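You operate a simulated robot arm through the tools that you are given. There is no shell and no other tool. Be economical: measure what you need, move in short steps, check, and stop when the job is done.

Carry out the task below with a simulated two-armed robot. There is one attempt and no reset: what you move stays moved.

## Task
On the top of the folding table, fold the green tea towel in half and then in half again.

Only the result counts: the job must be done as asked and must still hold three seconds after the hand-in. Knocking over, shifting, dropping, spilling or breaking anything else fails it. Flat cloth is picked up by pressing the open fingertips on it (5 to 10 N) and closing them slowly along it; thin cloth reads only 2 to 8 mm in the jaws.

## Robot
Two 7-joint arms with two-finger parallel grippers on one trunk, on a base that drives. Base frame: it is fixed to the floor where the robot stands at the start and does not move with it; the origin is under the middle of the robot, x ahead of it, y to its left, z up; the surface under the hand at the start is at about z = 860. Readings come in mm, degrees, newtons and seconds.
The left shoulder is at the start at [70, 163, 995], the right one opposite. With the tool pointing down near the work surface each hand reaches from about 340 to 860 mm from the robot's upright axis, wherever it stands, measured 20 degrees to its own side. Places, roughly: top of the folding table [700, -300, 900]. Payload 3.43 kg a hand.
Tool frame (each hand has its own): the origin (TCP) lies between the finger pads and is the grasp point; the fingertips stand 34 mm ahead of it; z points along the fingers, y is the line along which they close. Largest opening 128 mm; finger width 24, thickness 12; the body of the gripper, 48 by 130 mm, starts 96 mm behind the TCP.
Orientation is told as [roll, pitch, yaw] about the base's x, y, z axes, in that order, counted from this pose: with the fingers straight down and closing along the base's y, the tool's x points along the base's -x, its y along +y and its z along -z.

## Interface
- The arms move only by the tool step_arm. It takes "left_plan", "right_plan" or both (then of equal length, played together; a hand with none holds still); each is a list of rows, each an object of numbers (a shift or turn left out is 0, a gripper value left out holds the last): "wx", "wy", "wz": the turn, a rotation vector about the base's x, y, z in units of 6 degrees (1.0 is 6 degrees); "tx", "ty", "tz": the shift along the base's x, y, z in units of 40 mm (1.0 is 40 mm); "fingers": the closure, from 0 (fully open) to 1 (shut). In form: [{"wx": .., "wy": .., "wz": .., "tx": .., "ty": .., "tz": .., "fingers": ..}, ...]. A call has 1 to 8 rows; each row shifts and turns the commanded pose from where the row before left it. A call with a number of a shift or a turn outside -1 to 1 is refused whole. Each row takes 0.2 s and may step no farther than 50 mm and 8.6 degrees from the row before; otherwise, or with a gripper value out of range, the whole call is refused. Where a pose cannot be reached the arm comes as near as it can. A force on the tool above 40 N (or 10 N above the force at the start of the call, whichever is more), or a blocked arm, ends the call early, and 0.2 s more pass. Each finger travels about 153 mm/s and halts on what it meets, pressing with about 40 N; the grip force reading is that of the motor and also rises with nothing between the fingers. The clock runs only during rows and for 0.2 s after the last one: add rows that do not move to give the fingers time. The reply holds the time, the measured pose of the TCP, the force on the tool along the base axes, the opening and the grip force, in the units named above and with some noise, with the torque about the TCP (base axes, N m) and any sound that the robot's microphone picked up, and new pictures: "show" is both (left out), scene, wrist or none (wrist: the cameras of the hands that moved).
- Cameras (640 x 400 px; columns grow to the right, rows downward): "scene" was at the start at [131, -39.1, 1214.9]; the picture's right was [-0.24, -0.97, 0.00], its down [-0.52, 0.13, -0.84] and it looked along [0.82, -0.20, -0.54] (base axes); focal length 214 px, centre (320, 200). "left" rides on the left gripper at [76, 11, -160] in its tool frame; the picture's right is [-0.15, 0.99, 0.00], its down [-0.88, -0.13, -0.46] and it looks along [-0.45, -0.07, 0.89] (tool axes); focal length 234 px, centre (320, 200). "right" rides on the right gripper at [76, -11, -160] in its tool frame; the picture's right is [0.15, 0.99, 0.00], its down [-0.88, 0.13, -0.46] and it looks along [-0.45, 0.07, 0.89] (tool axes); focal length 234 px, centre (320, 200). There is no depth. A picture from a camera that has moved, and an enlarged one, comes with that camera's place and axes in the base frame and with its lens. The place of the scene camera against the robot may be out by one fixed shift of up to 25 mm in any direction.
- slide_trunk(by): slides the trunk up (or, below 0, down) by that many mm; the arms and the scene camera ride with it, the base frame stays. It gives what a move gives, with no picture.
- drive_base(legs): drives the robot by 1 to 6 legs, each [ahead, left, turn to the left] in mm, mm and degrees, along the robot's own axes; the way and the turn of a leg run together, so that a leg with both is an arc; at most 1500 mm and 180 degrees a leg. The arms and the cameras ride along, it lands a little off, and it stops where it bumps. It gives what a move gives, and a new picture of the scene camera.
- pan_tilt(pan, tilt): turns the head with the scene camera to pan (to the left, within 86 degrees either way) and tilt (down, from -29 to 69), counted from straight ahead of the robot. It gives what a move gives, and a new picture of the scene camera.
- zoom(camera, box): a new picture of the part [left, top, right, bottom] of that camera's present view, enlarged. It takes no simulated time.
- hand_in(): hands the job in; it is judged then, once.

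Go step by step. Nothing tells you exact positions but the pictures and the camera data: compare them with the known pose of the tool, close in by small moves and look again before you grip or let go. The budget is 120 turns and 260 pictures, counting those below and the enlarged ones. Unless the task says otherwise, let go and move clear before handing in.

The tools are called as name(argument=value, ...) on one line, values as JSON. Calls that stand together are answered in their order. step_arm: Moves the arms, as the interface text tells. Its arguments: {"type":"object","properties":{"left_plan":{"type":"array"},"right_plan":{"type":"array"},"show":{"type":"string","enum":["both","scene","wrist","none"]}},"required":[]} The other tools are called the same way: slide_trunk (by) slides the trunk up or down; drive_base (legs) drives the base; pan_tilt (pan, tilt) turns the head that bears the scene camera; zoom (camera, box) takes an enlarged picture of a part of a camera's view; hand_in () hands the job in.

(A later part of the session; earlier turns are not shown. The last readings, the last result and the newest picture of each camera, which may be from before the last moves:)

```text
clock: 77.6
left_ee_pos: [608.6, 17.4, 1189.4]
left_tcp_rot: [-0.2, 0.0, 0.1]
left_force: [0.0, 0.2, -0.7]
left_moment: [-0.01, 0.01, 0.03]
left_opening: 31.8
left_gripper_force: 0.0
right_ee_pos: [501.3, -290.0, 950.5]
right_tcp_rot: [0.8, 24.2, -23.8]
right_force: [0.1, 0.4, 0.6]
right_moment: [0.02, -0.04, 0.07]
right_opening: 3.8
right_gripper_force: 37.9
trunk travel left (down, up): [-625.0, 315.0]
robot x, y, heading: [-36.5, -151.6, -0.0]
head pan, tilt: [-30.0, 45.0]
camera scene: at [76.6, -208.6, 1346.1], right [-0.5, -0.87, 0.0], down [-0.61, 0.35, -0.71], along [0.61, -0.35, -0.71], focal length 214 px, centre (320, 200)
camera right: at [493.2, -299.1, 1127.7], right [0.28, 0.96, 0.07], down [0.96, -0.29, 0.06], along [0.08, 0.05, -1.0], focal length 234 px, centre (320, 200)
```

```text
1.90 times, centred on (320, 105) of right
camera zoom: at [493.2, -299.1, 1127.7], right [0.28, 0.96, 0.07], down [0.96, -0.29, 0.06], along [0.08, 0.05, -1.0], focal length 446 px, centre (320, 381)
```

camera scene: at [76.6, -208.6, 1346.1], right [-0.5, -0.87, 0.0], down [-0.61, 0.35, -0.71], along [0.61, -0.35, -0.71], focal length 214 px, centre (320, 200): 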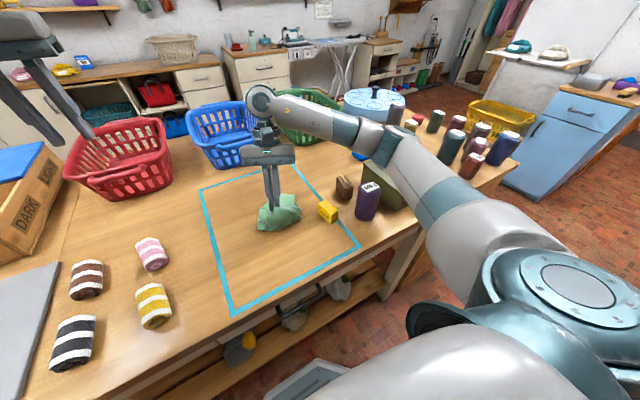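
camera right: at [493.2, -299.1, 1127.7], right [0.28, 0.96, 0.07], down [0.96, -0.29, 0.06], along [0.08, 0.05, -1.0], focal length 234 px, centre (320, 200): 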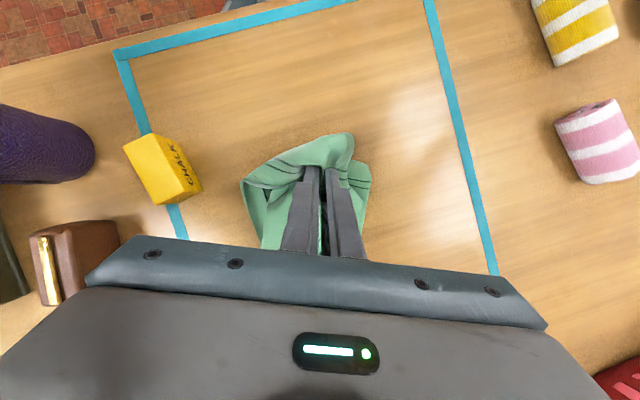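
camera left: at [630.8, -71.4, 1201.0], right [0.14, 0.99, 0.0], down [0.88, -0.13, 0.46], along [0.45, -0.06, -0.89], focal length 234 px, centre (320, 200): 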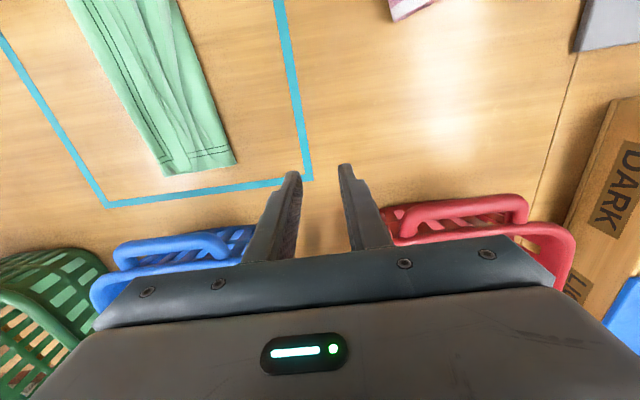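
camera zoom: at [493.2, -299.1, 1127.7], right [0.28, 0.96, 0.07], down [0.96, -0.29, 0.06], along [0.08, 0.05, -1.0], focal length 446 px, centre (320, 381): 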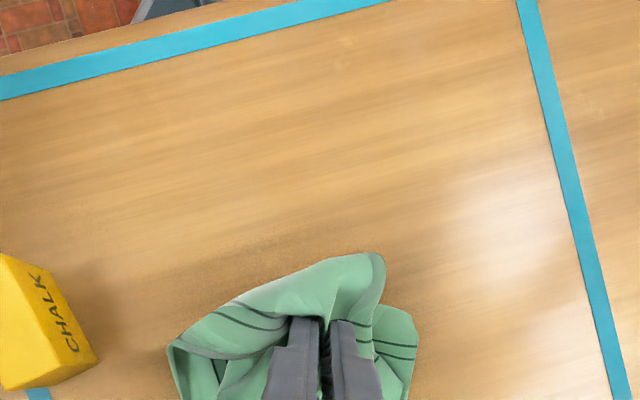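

I'll lower it and release.

step_arm(right_plan=[{"tz": -0.5, "tx": 0.1, "ty": -0.05}, {"tz": -0.4}, {"fingers": 0.8}, {}, {"tx": 0.25, "ty": -0.1, "tz": 0.6}, {"tx": 0.35, "ty": -0.15, "tz": 0.8}, {"tx": 0.35, "ty": -0.15, "tz": 0.8}, {"tx": 0.35, "ty": -0.15, "tz": 0.8}])

zoom(camera="scene", box=[210, 110, 370, 240])

zoom(camera="right", box=[180, 0, 460, 210])

```text
clock: 79.4
left_ee_pos: [609.2, 18.2, 1190.4]
left_tcp_rot: [-0.2, 0.0, 0.0]
left_force: [0.3, 0.6, -0.4]
left_moment: [-0.03, -0.04, 0.0]
left_opening: 32.0
left_gripper_force: 0.1
right_ee_pos: [556.7, -312.3, 1033.9]
right_tcp_rot: [0.7, 24.0, -23.9]
right_force: [0.4, -0.1, -0.2]
right_moment: [0.0, -0.04, -0.02]
right_opening: 25.5
right_gripper_force: 0.1
trunk travel left (down, up): [-625.0, 315.0]
robot x, y, heading: [-40.4, -150.3, 0.1]
head pan, tilt: [-30.0, 45.0]
camera scene: at [76.4, -208.3, 1346.1], right [-0.5, -0.87, 0.0], down [-0.61, 0.35, -0.71], along [0.61, -0.35, -0.71], focal length 214 px, centre (320, 200)
camera right: at [548.0, -322.6, 1211.9], right [0.28, 0.96, 0.07], down [0.96, -0.29, 0.06], along [0.08, 0.05, -1.0], focal length 234 px, centre (320, 200)
```

scene: 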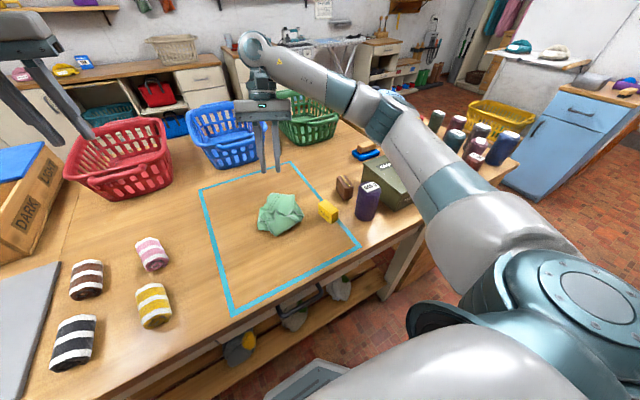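
right: 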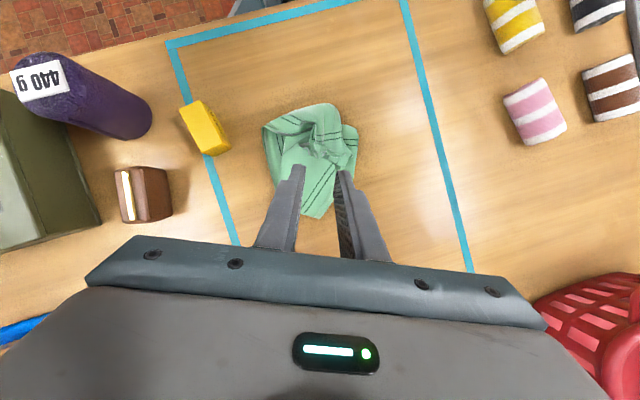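

```text
3.08 times, centred on (290, 175) of scene
camera zoom: at [76.4, -208.3, 1346.1], right [-0.5, -0.87, 0.0], down [-0.61, 0.35, -0.71], along [0.61, -0.35, -0.71], focal length 660 px, centre (412, 277)
```

zoom: 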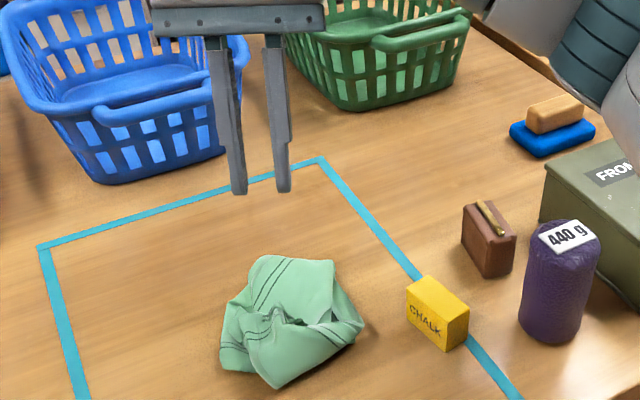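

```text
1.90 times, centred on (320, 105) of right
camera zoom: at [548.0, -322.6, 1211.9], right [0.28, 0.96, 0.07], down [0.96, -0.29, 0.06], along [0.08, 0.05, -1.0], focal length 446 px, centre (320, 381)
```

zoom: 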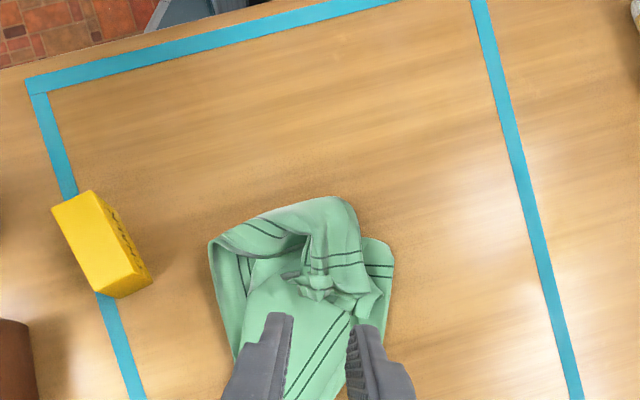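

The result is messier than I want. I'll level the hand and take a clear top view before repairing.

step_arm(right_plan=[{"wx": -0.43, "wy": -0.9, "tz": 0.5}, {"wx": -0.43, "wy": -0.9, "tz": 0.5}, {"wx": -0.43, "wy": -0.9, "tz": 0.3}, {"wx": -0.43, "wy": -0.9}, {"wz": 1, "tx": 0.3}, {"wz": 1, "tx": 0.3}, {"wz": 1, "tx": 0.3}, {"wz": 1, "tx": 0.3}], show="none")

zoom(camera="right", box=[190, 0, 450, 180])

zoom(camera="scene", box=[230, 170, 330, 250])

```text
clock: 81.2
left_ee_pos: [610.0, 17.5, 1188.5]
left_tcp_rot: [-0.1, 0.0, 0.2]
left_force: [-0.2, -0.8, 0.0]
left_moment: [0.02, 0.0, -0.03]
left_opening: 32.0
left_gripper_force: 0.0
right_ee_pos: [605.8, -313.0, 1086.9]
right_tcp_rot: [0.1, 0.1, 0.0]
right_force: [-0.1, 0.4, -0.6]
right_moment: [0.02, 0.05, 0.01]
right_opening: 25.6
right_gripper_force: 0.1
trunk travel left (down, up): [-625.0, 315.0]
robot x, y, heading: [-39.8, -149.2, 0.1]
head pan, tilt: [-30.0, 45.0]
```

```text
2.22 times, centred on (320, 90) of right
camera zoom: at [531.4, -324.0, 1246.5], right [-0.15, 0.99, 0.0], down [0.88, 0.13, 0.45], along [0.45, 0.07, -0.89], focal length 520 px, centre (320, 444)
```

zoom: 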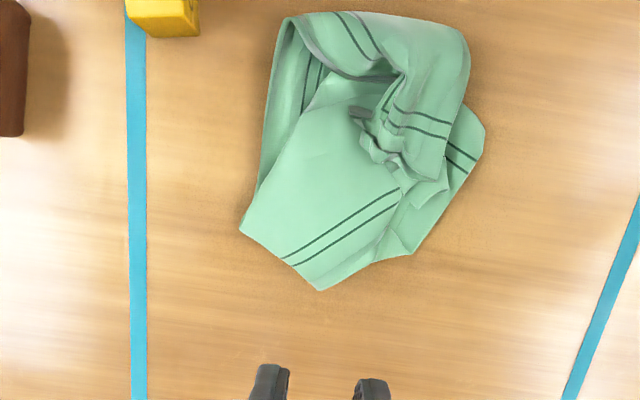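

```text
5.00 times, centred on (280, 210) of scene
camera zoom: at [77.6, -208.6, 1346.0], right [-0.5, -0.87, 0.0], down [-0.61, 0.35, -0.71], along [0.61, -0.35, -0.71], focal length 1072 px, centre (520, 150)
```

zoom: 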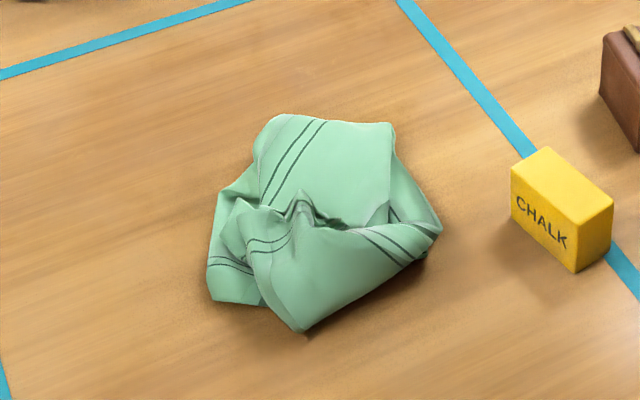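

The held end has flipped back onto itself. I'll pinch the standing crumple at the end edge (≈510,-286), hang the strip up, re-lay it straight and redo the second fold more carefully.

step_arm(right_plan=[{"wz": 1, "tx": -0.3, "ty": 0.08, "fingers": 0.55}, {"wz": 1, "tx": -0.3, "ty": 0.08}, {"wz": 1, "tx": -0.3, "ty": 0.08}, {"wz": 1, "tx": -0.3, "ty": 0.08}, {"wz": 1, "tx": -0.3, "ty": 0.08}, {"wz": 1, "tx": -0.3, "ty": 0.08}, {"wz": 1, "tx": -0.3, "ty": 0.1}, {"wz": 0.5, "tx": -0.3, "ty": 0.1, "tz": -0.8}], show="none")

step_arm(right_plan=[{"tz": -0.9}, {"tz": -0.9}, {"tz": -0.7}, {}], show="none")

zoom(camera="right", box=[180, 40, 460, 240])

```text
clock: 83.0
left_ee_pos: [611.1, 16.0, 1188.8]
left_tcp_rot: [0.0, 0.0, 0.2]
left_force: [0.3, -0.1, 0.1]
left_moment: [0.02, 0.0, 0.05]
left_opening: 31.9
left_gripper_force: 0.0
right_ee_pos: [508.9, -286.4, 1055.0]
right_tcp_rot: [0.1, 0.1, 45.1]
right_force: [0.3, -0.3, 0.0]
right_moment: [0.0, 0.07, -0.02]
right_opening: 57.8
right_gripper_force: 0.1
trunk travel left (down, up): [-625.0, 315.0]
robot x, y, heading: [-40.5, -150.4, 0.1]
head pan, tilt: [-30.0, 45.0]
```

```text
clock: 84.0
left_ee_pos: [608.9, 17.7, 1190.3]
left_tcp_rot: [0.0, 0.0, 0.0]
left_force: [0.2, 0.2, 0.1]
left_moment: [-0.01, -0.01, 0.0]
left_opening: 31.7
left_gripper_force: 0.0
right_ee_pos: [508.9, -287.0, 953.4]
right_tcp_rot: [0.1, 0.1, 45.1]
right_force: [0.5, -0.9, -0.7]
right_moment: [0.0, -0.04, -0.03]
right_opening: 57.9
right_gripper_force: 0.0
trunk travel left (down, up): [-625.0, 315.0]
robot x, y, heading: [-41.2, -152.4, 0.2]
head pan, tilt: [-30.0, 45.0]
```

```text
2.00 times, centred on (320, 140) of right
camera zoom: at [465.2, -346.7, 1115.1], right [-0.8, 0.6, 0.0], down [0.53, 0.71, 0.45], along [0.27, 0.37, -0.89], focal length 468 px, centre (320, 320)
```

zoom: 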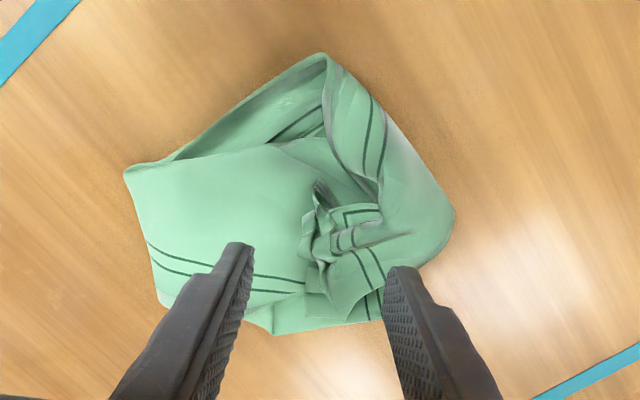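

The crumple stands right between the fingers. I'll go down and close.

step_arm(right_plan=[{"tz": -0.6, "tx": -0.08}, {"tz": -0.55}, {"fingers": 0.7}, {"fingers": 0.8}, {"fingers": 0.9}, {"fingers": 1.0}, {}], show="none")

zoom(camera="right", box=[180, 40, 460, 240])

```text
clock: 85.6
left_ee_pos: [610.3, 16.8, 1188.5]
left_tcp_rot: [-0.1, 0.0, 0.0]
left_force: [0.6, 0.5, 0.0]
left_moment: [0.0, 0.04, 0.0]
left_opening: 32.0
left_gripper_force: 0.0
right_ee_pos: [506.1, -285.1, 908.0]
right_tcp_rot: [0.1, 0.2, 44.8]
right_force: [0.6, 0.1, 0.9]
right_moment: [0.0, 0.02, 0.0]
right_opening: 4.8
right_gripper_force: 38.8
trunk travel left (down, up): [-625.0, 315.0]
robot x, y, heading: [-38.6, -149.0, 0.3]
head pan, tilt: [-30.0, 45.0]
```

```text
2.00 times, centred on (320, 140) of right
camera zoom: at [461.6, -346.1, 1069.2], right [-0.8, 0.6, 0.0], down [0.53, 0.71, 0.45], along [0.27, 0.37, -0.89], focal length 468 px, centre (320, 320)
```

zoom: 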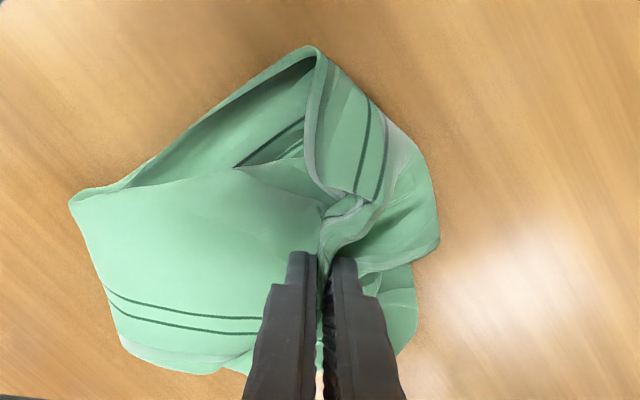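

Held at 4.8 mm. I'll lift it straight up to hang.

step_arm(right_plan=[{"tz": 0.9}, {"tz": 0.9}, {"tz": 0.9}, {"tz": 1}, {"tz": 1, "tx": 0.3}, {"tz": 1, "tx": 0.3}, {"tz": 1, "tx": 0.3}, {}], show="scene")

zoom(camera="scene", box=[190, 50, 350, 250])

```text
clock: 87.4
left_ee_pos: [610.8, 16.8, 1189.2]
left_tcp_rot: [0.1, -0.1, 0.1]
left_force: [-0.2, -0.8, 0.2]
left_moment: [0.02, 0.0, 0.03]
left_opening: 31.9
left_gripper_force: 0.1
right_ee_pos: [542.3, -287.1, 1175.4]
right_tcp_rot: [0.2, 0.1, 45.0]
right_force: [0.0, -0.3, -0.4]
right_moment: [0.04, 0.01, -0.02]
right_opening: 4.4
right_gripper_force: 38.2
trunk travel left (down, up): [-625.0, 315.0]
robot x, y, heading: [-32.5, -149.8, 0.1]
head pan, tilt: [-30.0, 45.0]
camera scene: at [77.7, -209.4, 1346.0], right [-0.5, -0.87, 0.0], down [-0.61, 0.35, -0.71], along [0.61, -0.35, -0.71], focal length 214 px, centre (320, 200)
```

scene: 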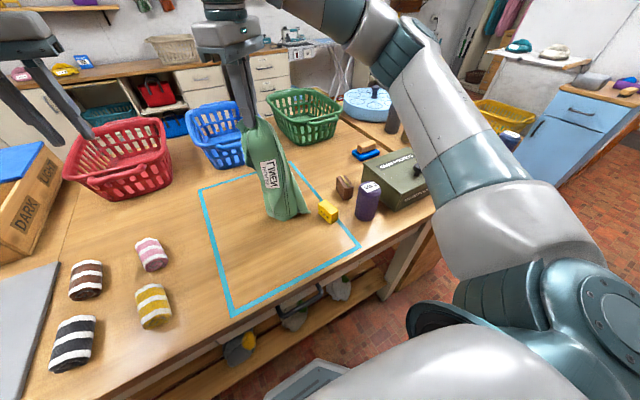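

```text
2.00 times, centred on (270, 150) of scene
camera zoom: at [77.7, -209.4, 1346.0], right [-0.5, -0.87, 0.0], down [-0.61, 0.35, -0.71], along [0.61, -0.35, -0.71], focal length 429 px, centre (420, 300)
```

zoom: 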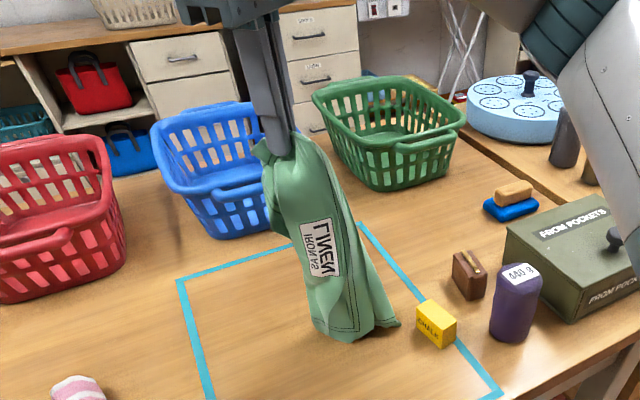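

It hangs well. I'll lift it fully clear of the table, move it away from the chalk and forward, and look.

step_arm(right_plan=[{"tz": 0.9, "ty": 0.2}, {"tz": 0.9, "ty": 0.2}, {"tx": 0.7, "ty": 0.1}, {"tx": 0.8, "wz": 0.7}, {"tx": 0.8, "wz": 0.7}, {"tx": 0.8, "wz": 0.7}, {"tx": 0.4}, {}], show="scene")

zoom(camera="scene", box=[190, 20, 350, 220])

```text
clock: 89.2
left_ee_pos: [609.5, 16.0, 1190.5]
left_tcp_rot: [-0.1, -0.1, 0.1]
left_force: [0.2, -0.1, 0.4]
left_moment: [0.0, 0.0, -0.02]
left_opening: 32.0
left_gripper_force: 0.1
right_ee_pos: [580.1, -237.3, 1205.6]
right_tcp_rot: [0.0, 0.0, 57.4]
right_force: [0.3, 0.2, 1.3]
right_moment: [0.05, 0.0, -0.08]
right_opening: 4.7
right_gripper_force: 39.1
right hand out of reach, approached as far as the arm can: row 4, 5, 6, 7
trunk travel left (down, up): [-625.0, 315.0]
robot x, y, heading: [-37.8, -147.9, -0.2]
head pan, tilt: [-30.0, 45.0]
camera scene: at [77.1, -209.1, 1346.1], right [-0.5, -0.87, 0.0], down [-0.61, 0.35, -0.71], along [0.61, -0.35, -0.71], focal length 214 px, centre (320, 200)
```

scene: 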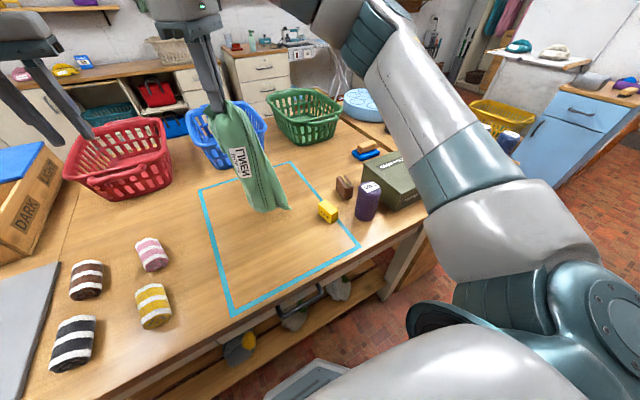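

```text
2.00 times, centred on (270, 120) of scene
camera zoom: at [77.1, -209.1, 1346.1], right [-0.5, -0.87, 0.0], down [-0.61, 0.35, -0.71], along [0.61, -0.35, -0.71], focal length 429 px, centre (420, 360)
```

zoom: 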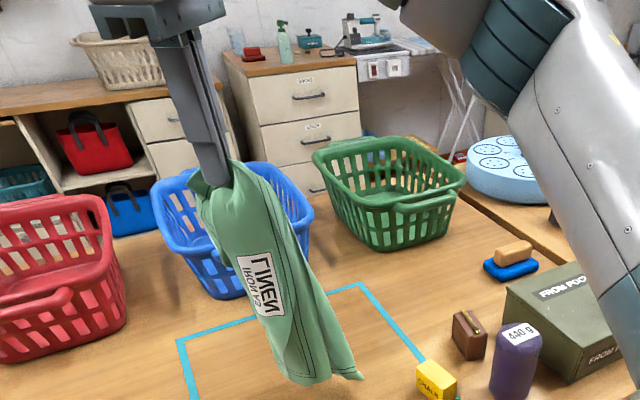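

The arm is at its reach limit in this wrist pose. I'll turn the wrist back towards yaw 0, which should let it go further forward.

step_arm(right_plan=[{"wz": -1}, {"wz": -1}, {"wz": -1}, {"wz": -1}, {"wz": -1}, {"wz": -1}, {"wz": -1}, {"wz": -1}], show="scene")

zoom(camera="scene", box=[190, 20, 350, 220])

```text
clock: 91.0
left_ee_pos: [609.5, 17.9, 1190.3]
left_tcp_rot: [0.0, 0.1, 0.0]
left_force: [-0.4, -0.5, 0.0]
left_moment: [-0.01, 0.0, 0.02]
left_opening: 31.8
left_gripper_force: 0.0
right_ee_pos: [580.6, -237.6, 1205.7]
right_tcp_rot: [0.1, 0.1, 9.5]
right_force: [0.0, 0.0, -0.1]
right_moment: [-0.04, 0.02, 0.08]
right_opening: 4.3
right_gripper_force: 39.6
trunk travel left (down, up): [-625.0, 315.0]
robot x, y, heading: [-37.6, -153.3, 0.1]
head pan, tilt: [-30.0, 45.0]
camera scene: at [77.2, -208.8, 1346.1], right [-0.5, -0.87, 0.0], down [-0.61, 0.35, -0.71], along [0.61, -0.35, -0.71], focal length 214 px, centre (320, 200)
```

scene: 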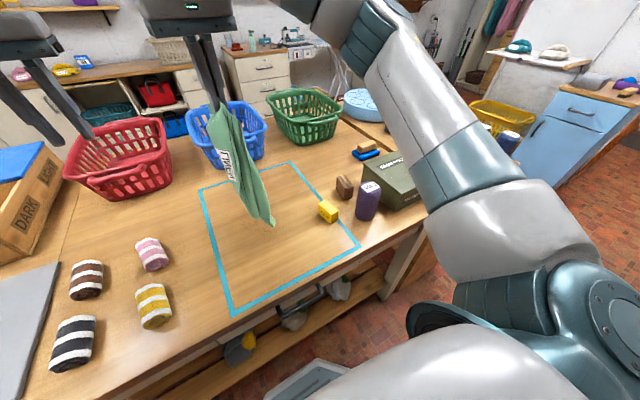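

```text
2.00 times, centred on (270, 120) of scene
camera zoom: at [77.2, -208.8, 1346.1], right [-0.5, -0.87, 0.0], down [-0.61, 0.35, -0.71], along [0.61, -0.35, -0.71], focal length 429 px, centre (420, 360)
```

zoom: 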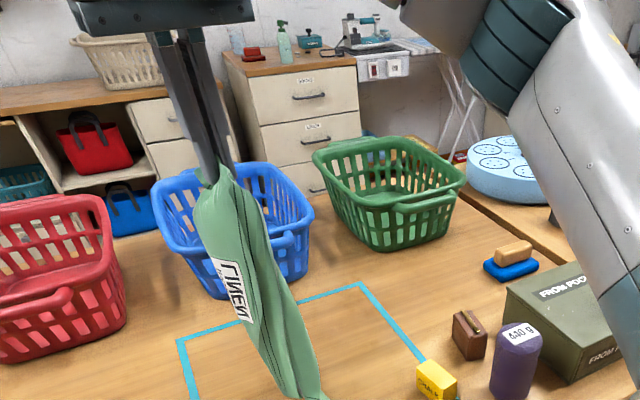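

The strip turns with the wrist. I'll turn to about −90° yaw, so its width lies along y and the arm reaches well.

step_arm(right_plan=[{"wz": -1}, {"wz": -1}, {"wz": -1}, {"wz": -1}, {"wz": -1}, {"wz": -1}, {"wz": -1}, {"wz": -1}], show="none")

step_arm(right_plan=[{"wz": -1}, {"wz": -1}, {"wz": -1}, {"wz": -1}, {"wz": -1}, {"wz": -1}, {"wz": -1}, {"wz": -1}], show="none")

slide_trunk(by=60)

step_arm(right_plan=[{"tx": 0.8, "ty": -0.2}, {"tx": 0.8, "ty": -0.2}, {"tx": 0.8, "ty": -0.2}, {}], show="scene")

zoom(camera="scene", box=[190, 20, 350, 220])

```text
clock: 92.8
left_ee_pos: [609.0, 17.0, 1189.6]
left_tcp_rot: [0.0, 0.0, 0.2]
left_force: [0.1, -0.1, 0.2]
left_moment: [-0.01, 0.0, -0.03]
left_opening: 31.8
left_gripper_force: 0.1
right_ee_pos: [579.0, -237.6, 1206.1]
right_tcp_rot: [0.1, 0.0, -38.5]
right_force: [0.6, 0.3, -0.2]
right_moment: [0.01, -0.01, 0.08]
right_opening: 4.2
right_gripper_force: 39.0
trunk travel left (down, up): [-625.0, 315.0]
robot x, y, heading: [-40.2, -152.3, 0.0]
head pan, tilt: [-30.0, 45.0]
```

```text
clock: 94.6
left_ee_pos: [609.3, 17.0, 1189.5]
left_tcp_rot: [0.0, -0.1, 0.0]
left_force: [0.8, -1.1, -1.8]
left_moment: [-0.01, -0.05, 0.03]
left_opening: 32.2
left_gripper_force: 0.0
right_ee_pos: [578.0, -237.7, 1206.1]
right_tcp_rot: [0.0, 0.0, -86.5]
right_force: [-0.8, -0.6, 0.2]
right_moment: [0.01, -0.01, 0.05]
right_opening: 4.5
right_gripper_force: 38.7
trunk travel left (down, up): [-625.0, 315.0]
robot x, y, heading: [-39.5, -148.4, -0.2]
head pan, tilt: [-30.0, 45.0]
```

```text
clock: 95.6
left_ee_pos: [611.0, 17.3, 1248.5]
left_tcp_rot: [-0.1, 0.0, 0.1]
left_force: [-0.5, -0.1, 0.6]
left_moment: [-0.01, 0.01, -0.03]
left_opening: 32.1
left_gripper_force: 0.0
right_ee_pos: [578.9, -237.0, 1265.5]
right_tcp_rot: [0.1, 0.1, -86.4]
right_force: [-0.4, -0.5, -0.9]
right_moment: [0.0, 0.0, 0.02]
right_opening: 4.4
right_gripper_force: 39.1
trunk travel left (down, up): [-685.0, 255.0]
robot x, y, heading: [-36.0, -151.8, -0.3]
head pan, tilt: [-30.0, 45.0]
```

```text
clock: 96.6
left_ee_pos: [610.3, 16.8, 1249.0]
left_tcp_rot: [-0.1, 0.0, 0.1]
left_force: [0.0, 0.4, -0.1]
left_moment: [0.03, 0.02, -0.03]
left_opening: 31.9
left_gripper_force: 0.0
right_ee_pos: [674.4, -260.4, 1265.9]
right_tcp_rot: [0.1, 0.1, -86.4]
right_force: [-1.3, 0.3, -0.7]
right_moment: [-0.03, -0.01, 0.07]
right_opening: 4.1
right_gripper_force: 39.4
trunk travel left (down, up): [-685.0, 255.0]
robot x, y, heading: [-36.8, -151.9, 0.0]
head pan, tilt: [-30.0, 45.0]
camera scene: at [76.9, -209.1, 1406.1], right [-0.5, -0.87, 0.0], down [-0.61, 0.35, -0.71], along [0.61, -0.35, -0.71], focal length 214 px, centre (320, 200)
```

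scene: 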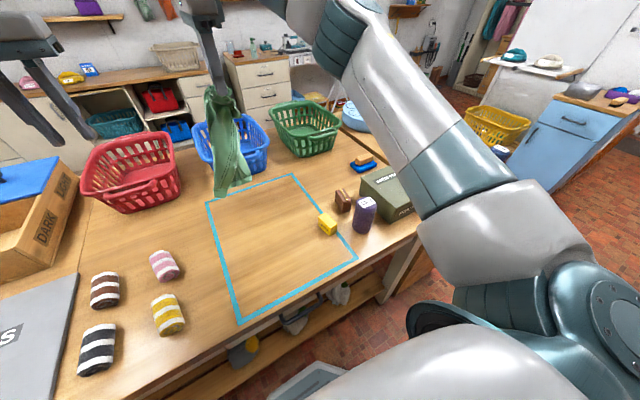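

```text
2.00 times, centred on (270, 120) of scene
camera zoom: at [76.9, -209.1, 1406.1], right [-0.5, -0.87, 0.0], down [-0.61, 0.35, -0.71], along [0.61, -0.35, -0.71], focal length 429 px, centre (420, 360)
```

zoom: 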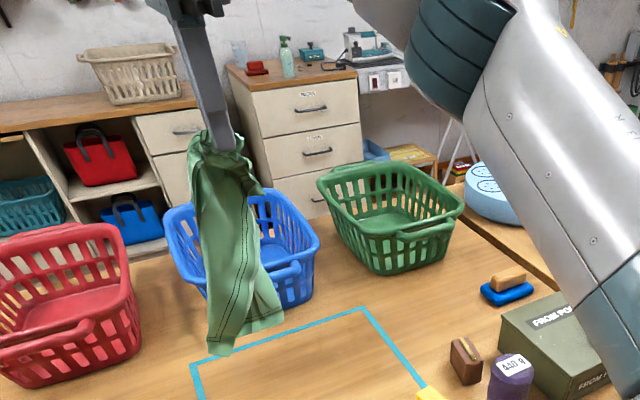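

The strip hangs with its width roughly along y. I'll lower the tail to the table at x≈680 and lay it back towards the robot.

step_arm(right_plan=[{"tz": -0.9}, {"tz": -0.9, "ty": -0.2}, {"tz": -0.6, "tx": -0.4, "ty": -0.2}, {"tx": -0.7, "tz": -0.6, "ty": -0.2}, {"tx": -0.75, "tz": -0.6}, {"tx": -0.75, "tz": -0.6}, {}], show="scene")

zoom(camera="scene", box=[180, 60, 360, 220])

```text
clock: 98.2
left_ee_pos: [609.6, 17.6, 1249.7]
left_tcp_rot: [-0.1, 0.1, 0.1]
left_force: [0.2, -0.1, -0.3]
left_moment: [-0.02, 0.02, 0.02]
left_opening: 31.8
left_gripper_force: 0.1
right_ee_pos: [571.0, -285.7, 1099.3]
right_tcp_rot: [0.0, 0.2, -86.5]
right_force: [0.3, 0.2, 0.1]
right_moment: [0.01, 0.03, 0.05]
right_opening: 4.4
right_gripper_force: 38.8
trunk travel left (down, up): [-685.0, 255.0]
robot x, y, heading: [-39.2, -151.0, -0.0]
head pan, tilt: [-30.0, 45.0]
camera scene: at [77.4, -208.5, 1406.1], right [-0.5, -0.87, 0.0], down [-0.61, 0.35, -0.71], along [0.61, -0.35, -0.71], focal length 214 px, centre (320, 200)
```

scene: 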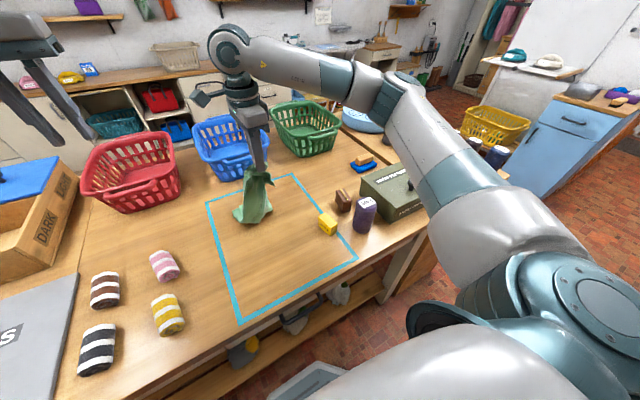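

```text
2.50 times, centred on (270, 140) of scene
camera zoom: at [77.4, -208.5, 1406.1], right [-0.5, -0.87, 0.0], down [-0.61, 0.35, -0.71], along [0.61, -0.35, -0.71], focal length 536 px, centre (445, 350)
```

zoom: 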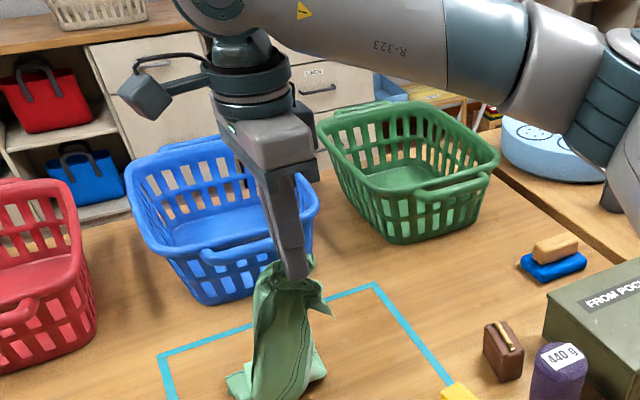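

step_arm(right_plan=[{"tx": -0.7, "tz": -0.6}, {"tx": -0.8, "tz": -0.6}, {"tx": -0.8, "tz": -0.6}, {"tx": -0.8, "tz": -0.6}, {}])

zoom(camera="scene", box=[180, 110, 360, 260])

zoom(camera="right", box=[200, 0, 640, 250])

```text
clock: 99.4
left_ee_pos: [610.3, 17.4, 1248.5]
left_tcp_rot: [-0.1, 0.1, 0.1]
left_force: [0.2, 0.2, 0.1]
left_moment: [-0.05, 0.03, 0.03]
left_opening: 32.0
left_gripper_force: 0.0
right_ee_pos: [446.3, -285.3, 1001.0]
right_tcp_rot: [0.0, 0.1, -86.4]
right_force: [-0.9, -0.1, 0.5]
right_moment: [-0.01, -0.02, 0.05]
right_opening: 4.2
right_gripper_force: 37.9
trunk travel left (down, up): [-685.0, 255.0]
robot x, y, heading: [-36.3, -151.8, 0.1]
head pan, tilt: [-30.0, 45.0]
camera scene: at [77.4, -208.5, 1406.1], right [-0.5, -0.87, 0.0], down [-0.61, 0.35, -0.71], along [0.61, -0.35, -0.71], focal length 214 px, centre (320, 200)
camera right: at [431.4, -209.7, 1162.2], right [0.98, 0.21, 0.0], down [0.18, -0.87, 0.45], along [0.1, -0.44, -0.89], focal length 234 px, centre (320, 200)
```

scene: 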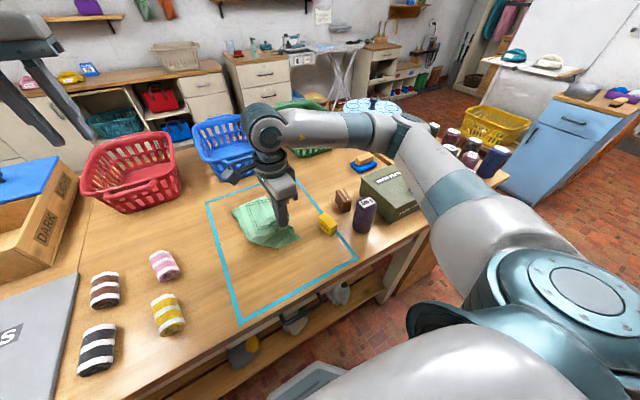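
right: 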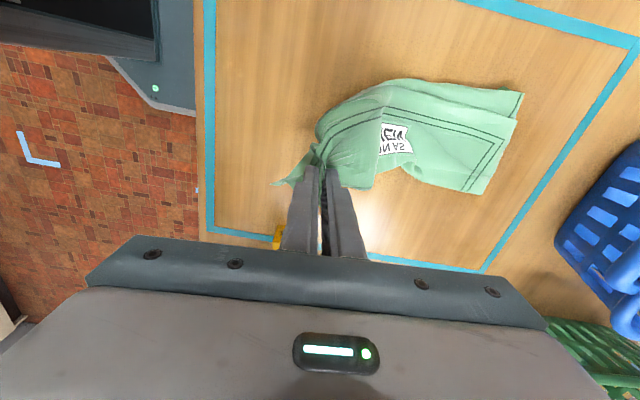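

```text
2.67 times, centred on (270, 185) of scene
camera zoom: at [77.4, -208.5, 1406.1], right [-0.5, -0.87, 0.0], down [-0.61, 0.35, -0.71], along [0.61, -0.35, -0.71], focal length 572 px, centre (453, 240)
```

zoom: 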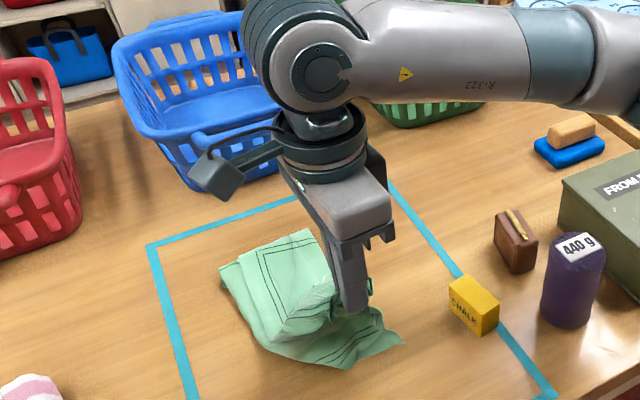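

```text
1.45 times, centred on (420, 125) of right
camera zoom: at [431.4, -209.7, 1162.2], right [0.98, 0.21, 0.0], down [0.18, -0.87, 0.45], along [0.1, -0.44, -0.89], focal length 341 px, centre (174, 309)
```

zoom: 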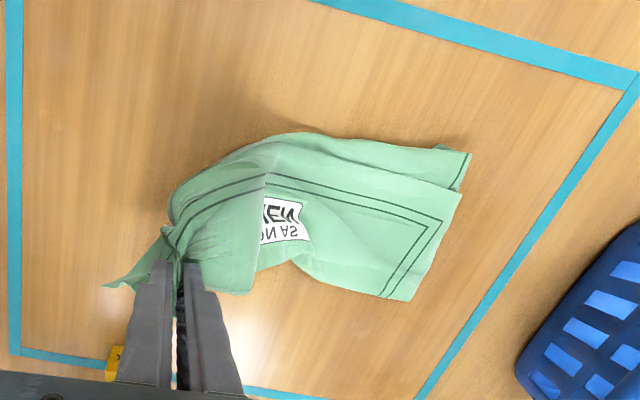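

The tail is nicely laid (end at about (681,-237)). I'll lower the hand some and back the base up to draw the strip straight.

step_arm(right_plan=[{"tz": -0.6}, {"tz": -0.4}, {}], show="none")

drive_base(legs=[[-90, 0, 0]])

zoom(camera="right", box=[200, 0, 640, 250])

```text
clock: 100.2
left_ee_pos: [609.1, 16.9, 1250.3]
left_tcp_rot: [0.0, 0.0, 0.1]
left_force: [-0.7, 0.2, 0.0]
left_moment: [0.0, 0.0, -0.01]
left_opening: 32.0
left_gripper_force: 0.0
right_ee_pos: [447.0, -285.0, 962.1]
right_tcp_rot: [0.2, 0.1, -86.5]
right_force: [-0.1, 0.4, -0.2]
right_moment: [0.03, 0.05, 0.1]
right_opening: 4.5
right_gripper_force: 38.7
trunk travel left (down, up): [-685.0, 255.0]
robot x, y, heading: [-35.2, -151.4, 0.0]
head pan, tilt: [-30.0, 45.0]
```

```text
clock: 101.3
left_ee_pos: [519.5, 16.7, 1249.7]
left_tcp_rot: [0.0, 0.1, 0.1]
left_force: [0.0, -0.8, -0.3]
left_moment: [-0.01, -0.04, 0.01]
left_opening: 32.1
left_gripper_force: 0.1
right_ee_pos: [358.2, -285.5, 962.3]
right_tcp_rot: [0.0, 0.2, -86.4]
right_force: [-0.5, -0.6, -0.2]
right_moment: [-0.01, 0.03, 0.1]
right_opening: 4.4
right_gripper_force: 38.8
trunk travel left (down, up): [-685.0, 255.0]
robot x, y, heading: [-125.9, -151.4, 0.2]
head pan, tilt: [-30.0, 45.0]
camera scene: at [-12.5, -208.9, 1406.0], right [-0.5, -0.87, 0.0], down [-0.61, 0.35, -0.71], along [0.61, -0.35, -0.71], focal length 214 px, centre (320, 200)
```

scene: 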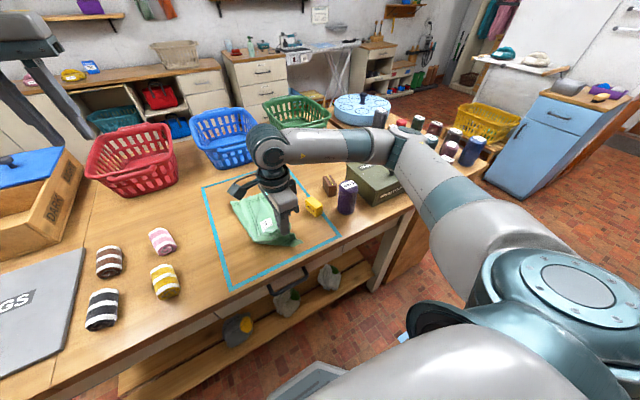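

```text
1.45 times, centred on (420, 125) of right
camera zoom: at [342.5, -209.9, 1123.1], right [0.98, 0.21, 0.0], down [0.18, -0.87, 0.45], along [0.1, -0.44, -0.89], focal length 341 px, centre (174, 309)
```

zoom: 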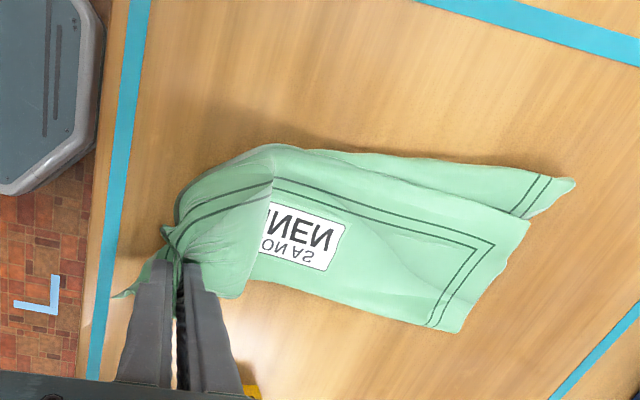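

I'll set the held end down, release and retreat, then look at the whole strip.

step_arm(right_plan=[{"tz": -0.6, "tx": -0.3}, {"tz": -0.6, "tx": -0.2}, {"fingers": 0.7}, {}, {"tz": 0.6}, {"tz": 0.9}, {"tz": 1, "tx": 0.5}, {"tz": 1, "tx": 0.9, "ty": 0.4}], show="wrist")

zoom(camera="right", box=[200, 0, 520, 200])

```text
refused: row 8 steps farther than a row can; nothing moved
```

```text
2.00 times, centred on (360, 100) of right
camera zoom: at [342.5, -209.9, 1123.1], right [0.98, 0.21, 0.0], down [0.18, -0.87, 0.45], along [0.1, -0.44, -0.89], focal length 468 px, centre (240, 400)
```

zoom: 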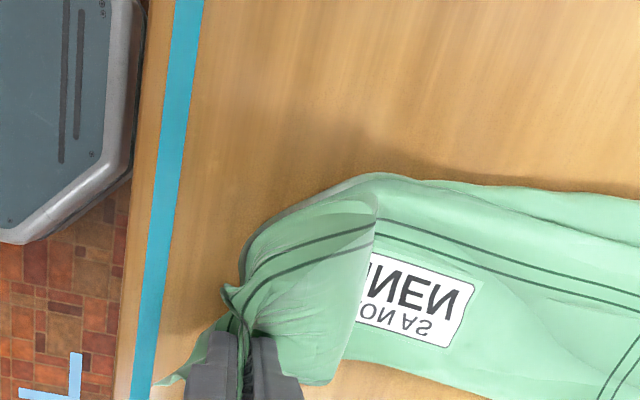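

step_arm(right_plan=[{"tz": -0.6, "tx": -0.3}, {"tz": -0.6, "tx": -0.2}, {"fingers": 0.7}, {}, {"tz": 0.6}, {"tz": 0.9}, {"tz": 1, "tx": 0.5}, {"tz": 1, "tx": 0.5, "ty": 0.4}], show="none")

zoom(camera="right", box=[200, 0, 600, 250])

```text
clock: 103.1
left_ee_pos: [520.6, 19.1, 1249.2]
left_tcp_rot: [0.0, 0.0, 0.2]
left_force: [0.4, 0.8, -0.5]
left_moment: [-0.03, 0.07, 0.01]
left_opening: 32.2
left_gripper_force: 0.2
right_ee_pos: [377.1, -268.1, 1055.0]
right_tcp_rot: [0.0, 0.0, -86.4]
right_force: [-0.3, 0.5, 0.7]
right_moment: [-0.02, 0.01, 0.01]
right_opening: 38.3
right_gripper_force: 0.1
trunk travel left (down, up): [-685.0, 255.0]
robot x, y, heading: [-127.2, -148.5, -0.1]
head pan, tilt: [-30.0, 45.0]
```

```text
1.60 times, centred on (400, 125) of right
camera zoom: at [362.3, -192.6, 1215.0], right [0.98, 0.21, 0.0], down [0.18, -0.87, 0.46], along [0.1, -0.45, -0.89], focal length 375 px, centre (192, 320)
```

zoom: 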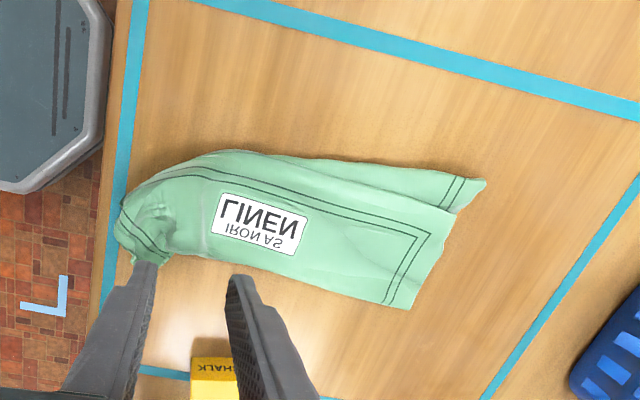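

The strip is down. Its top layer is about 30 mm short of the lower layer at the far +y corner. I'll try sliding that corner outward by pressing with closed fingertips and dragging.

step_arm(right_plan=[{"tx": 0.9, "ty": 0.1, "fingers": 1}, {"tx": 0.9, "ty": 0.1}, {"tx": 0.9, "ty": 0.15}, {"tx": 0.9, "ty": 0.15}, {"tx": 0.9, "ty": 0.15, "tz": -0.5}, {"tx": 0.9, "ty": 0.15, "tz": -0.8}, {"tz": -0.9}, {"tz": -0.9}], show="none")

step_arm(right_plan=[{"tz": -0.5}, {"tz": -0.2}, {"tz": -0.1}, {}], show="wrist")

```text
clock: 104.9
left_ee_pos: [520.1, 18.5, 1248.9]
left_tcp_rot: [0.0, 0.0, 0.1]
left_force: [0.5, 0.0, -0.5]
left_moment: [0.02, 0.02, 0.0]
left_opening: 32.0
left_gripper_force: 0.1
right_ee_pos: [594.9, -237.7, 928.5]
right_tcp_rot: [-0.1, 0.1, -86.3]
right_force: [0.0, -0.2, -1.0]
right_moment: [0.01, -0.04, 0.01]
right_opening: 0.0
right_gripper_force: 32.7
trunk travel left (down, up): [-685.0, 255.0]
robot x, y, heading: [-124.1, -153.7, 0.1]
head pan, tilt: [-30.0, 45.0]
```

```text
clock: 105.9
left_ee_pos: [521.0, 17.2, 1249.2]
left_tcp_rot: [0.0, 0.0, 0.2]
left_force: [0.2, -0.4, 1.0]
left_moment: [0.02, 0.03, -0.02]
left_opening: 32.1
left_gripper_force: 0.2
right_ee_pos: [593.7, -237.4, 897.9]
right_tcp_rot: [-0.1, 0.2, -86.4]
right_force: [0.2, -0.2, -0.1]
right_moment: [-0.02, 0.0, 0.02]
right_opening: 0.0
right_gripper_force: 32.8
trunk travel left (down, up): [-685.0, 255.0]
robot x, y, heading: [-130.6, -149.7, 0.1]
head pan, tilt: [-30.0, 45.0]
camera right: at [579.4, -162.4, 1058.7], right [0.98, 0.21, 0.0], down [0.18, -0.87, 0.45], along [0.1, -0.44, -0.89], focal length 234 px, centre (320, 200)
```

right: 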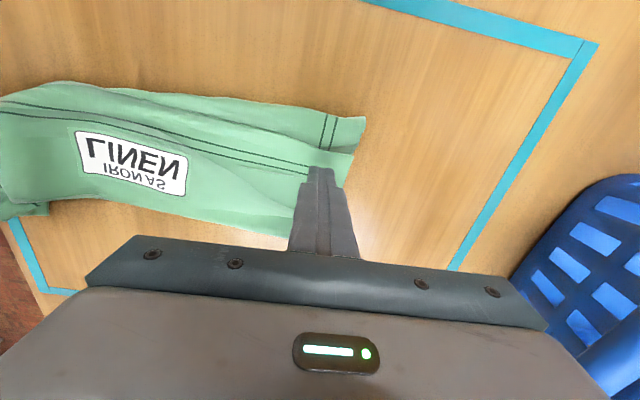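

step_arm(right_plan=[{"tz": -0.05}, {"tz": -0.025}, {"ty": 0.2, "tx": 0.05}, {"ty": 0.2, "tx": 0.05}, {"ty": 0.2, "tx": 0.05}, {"ty": 0.2, "tx": 0.05}, {"tz": 0.8}, {"tz": 0.8}], show="wrist")

```text
clock: 107.7
left_ee_pos: [518.1, 17.7, 1249.6]
left_tcp_rot: [-0.1, -0.1, 0.3]
left_force: [0.1, -0.4, -0.2]
left_moment: [0.04, 0.01, -0.01]
left_opening: 31.7
left_gripper_force: 0.1
right_ee_pos: [600.2, -204.5, 958.8]
right_tcp_rot: [0.1, 0.1, -86.4]
right_force: [-0.2, 0.6, 0.0]
right_moment: [-0.01, 0.02, 0.0]
right_opening: 0.2
right_gripper_force: 32.9
trunk travel left (down, up): [-685.0, 255.0]
robot x, y, heading: [-129.3, -149.7, -0.1]
head pan, tilt: [-30.0, 45.0]
camera right: at [585.3, -129.9, 1120.4], right [0.98, 0.21, 0.0], down [0.18, -0.87, 0.45], along [0.1, -0.44, -0.89], focal length 234 px, centre (320, 200)
```

right: 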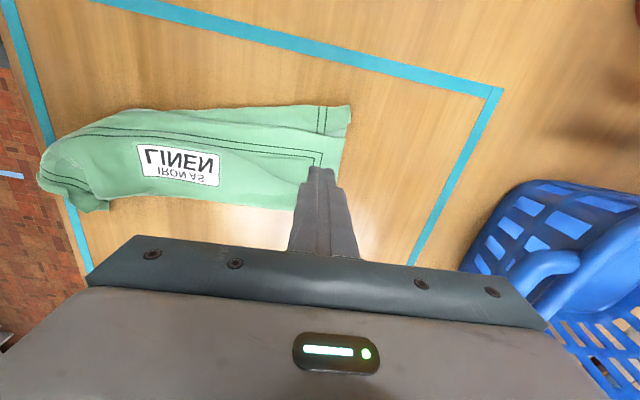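

zoom(camera="right", box=[20, 70, 380, 250])

```text
1.78 times, centred on (200, 160) of right
camera zoom: at [585.3, -129.9, 1120.4], right [0.98, 0.21, 0.0], down [0.18, -0.87, 0.45], along [0.1, -0.44, -0.89], focal length 416 px, centre (533, 271)
```

zoom: 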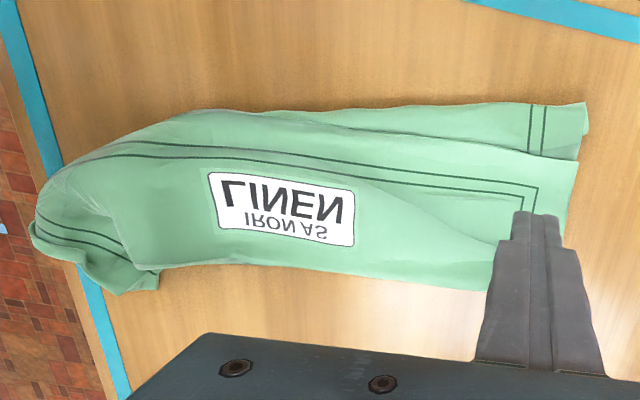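

The tail corner is better squared now. Next I'll look at the near end.

step_arm(right_plan=[{"tz": 0.9, "tx": -0.6}, {"tz": 0.6, "tx": -0.9}, {"tx": -1}, {"tx": -1}, {"tx": -1}, {"tx": -0.9}, {"tx": -0.9, "fingers": 0.6}], show="wrist")

zoom(camera="right", box=[160, 20, 480, 220])

```text
clock: 109.3
left_ee_pos: [519.2, 17.4, 1249.3]
left_tcp_rot: [0.0, -0.1, 0.1]
left_force: [-0.4, -0.4, -0.2]
left_moment: [0.01, -0.04, -0.03]
left_opening: 32.3
left_gripper_force: 0.0
right_ee_pos: [348.1, -206.1, 1020.4]
right_tcp_rot: [0.2, 0.2, -86.4]
right_force: [0.1, 0.0, 0.1]
right_moment: [0.02, 0.0, -0.04]
right_opening: 51.1
right_gripper_force: 0.0
trunk travel left (down, up): [-685.0, 255.0]
robot x, y, heading: [-125.5, -149.8, 0.2]
head pan, tilt: [-30.0, 45.0]
camera right: at [333.8, -130.9, 1180.6], right [0.98, 0.21, 0.0], down [0.18, -0.87, 0.45], along [0.1, -0.44, -0.89], focal length 234 px, centre (320, 200)
```

right: 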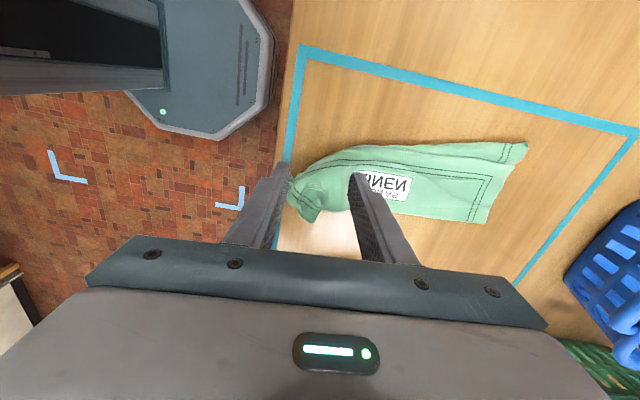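

```text
2.00 times, centred on (320, 120) of right
camera zoom: at [333.8, -130.9, 1180.6], right [0.98, 0.21, 0.0], down [0.18, -0.87, 0.45], along [0.1, -0.44, -0.89], focal length 468 px, centre (320, 360)
```

zoom: 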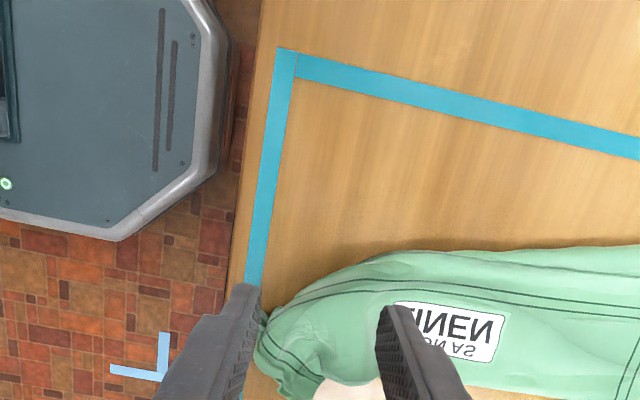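

The near end is bunched and curved. I'll pinch the neat far end at its middle and pull the strip straight away from the robot, then fold that end back.

step_arm(right_plan=[{"tx": 0.9, "wz": -0.6, "fingers": 0.7}, {"tx": 0.9}, {"tx": 0.9}, {"tx": 0.9}, {"tx": 0.9}, {"tx": 0.9, "wy": 0.4}, {"tx": 0.9, "ty": -0.1, "tz": -0.5}, {"tx": 0.3, "ty": -0.2, "tz": -0.8}], show="none")

step_arm(right_plan=[{"tz": -0.8}, {"tz": -0.6}, {}], show="wrist")

zoom(camera="right", box=[160, 40, 480, 240])

```text
clock: 111.1
left_ee_pos: [521.4, 17.5, 1249.5]
left_tcp_rot: [0.0, 0.0, 0.0]
left_force: [0.0, -0.4, -0.5]
left_moment: [0.02, 0.02, 0.01]
left_opening: 31.8
left_gripper_force: 0.1
right_ee_pos: [614.5, -218.8, 965.8]
right_tcp_rot: [-2.4, 0.1, -89.9]
right_force: [0.0, -0.6, 0.5]
right_moment: [0.0, 0.03, 0.02]
right_opening: 38.6
right_gripper_force: 0.1
trunk travel left (down, up): [-685.0, 255.0]
robot x, y, heading: [-126.5, -151.8, -0.2]
head pan, tilt: [-30.0, 45.0]
```

```text
clock: 111.9
left_ee_pos: [519.4, 18.1, 1251.0]
left_tcp_rot: [-0.1, -0.1, 0.3]
left_force: [0.1, 0.6, -0.4]
left_moment: [-0.01, -0.01, 0.02]
left_opening: 31.9
left_gripper_force: 0.0
right_ee_pos: [614.2, -218.6, 912.3]
right_tcp_rot: [-2.3, 0.2, -90.0]
right_force: [-0.4, -0.2, 0.5]
right_moment: [0.02, -0.01, 0.0]
right_opening: 38.6
right_gripper_force: 0.2
trunk travel left (down, up): [-685.0, 255.0]
robot x, y, heading: [-129.3, -152.9, -0.0]
head pan, tilt: [-30.0, 45.0]
camera right: at [609.5, -141.3, 1073.5], right [0.99, 0.15, -0.04], down [0.15, -0.88, 0.45], along [0.03, -0.45, -0.89], focal length 234 px, centre (320, 200)
```

right: 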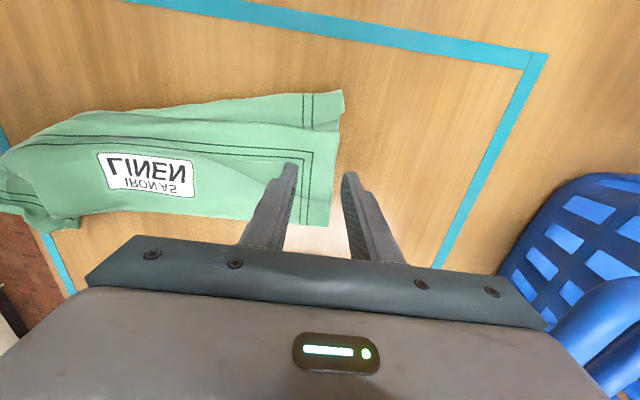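

```text
2.00 times, centred on (320, 140) of right
camera zoom: at [609.5, -141.3, 1073.5], right [0.99, 0.15, -0.04], down [0.15, -0.88, 0.45], along [0.03, -0.45, -0.89], focal length 468 px, centre (320, 320)
```

zoom: 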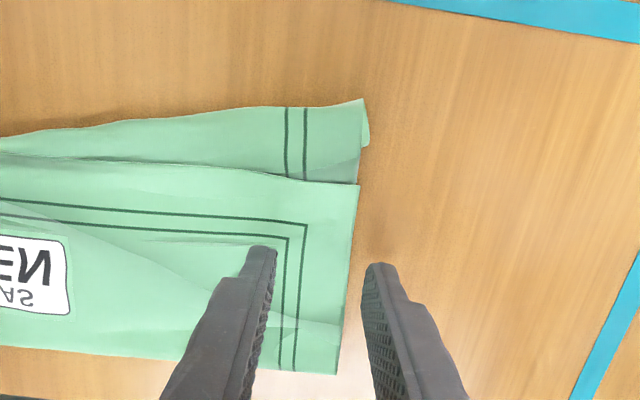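

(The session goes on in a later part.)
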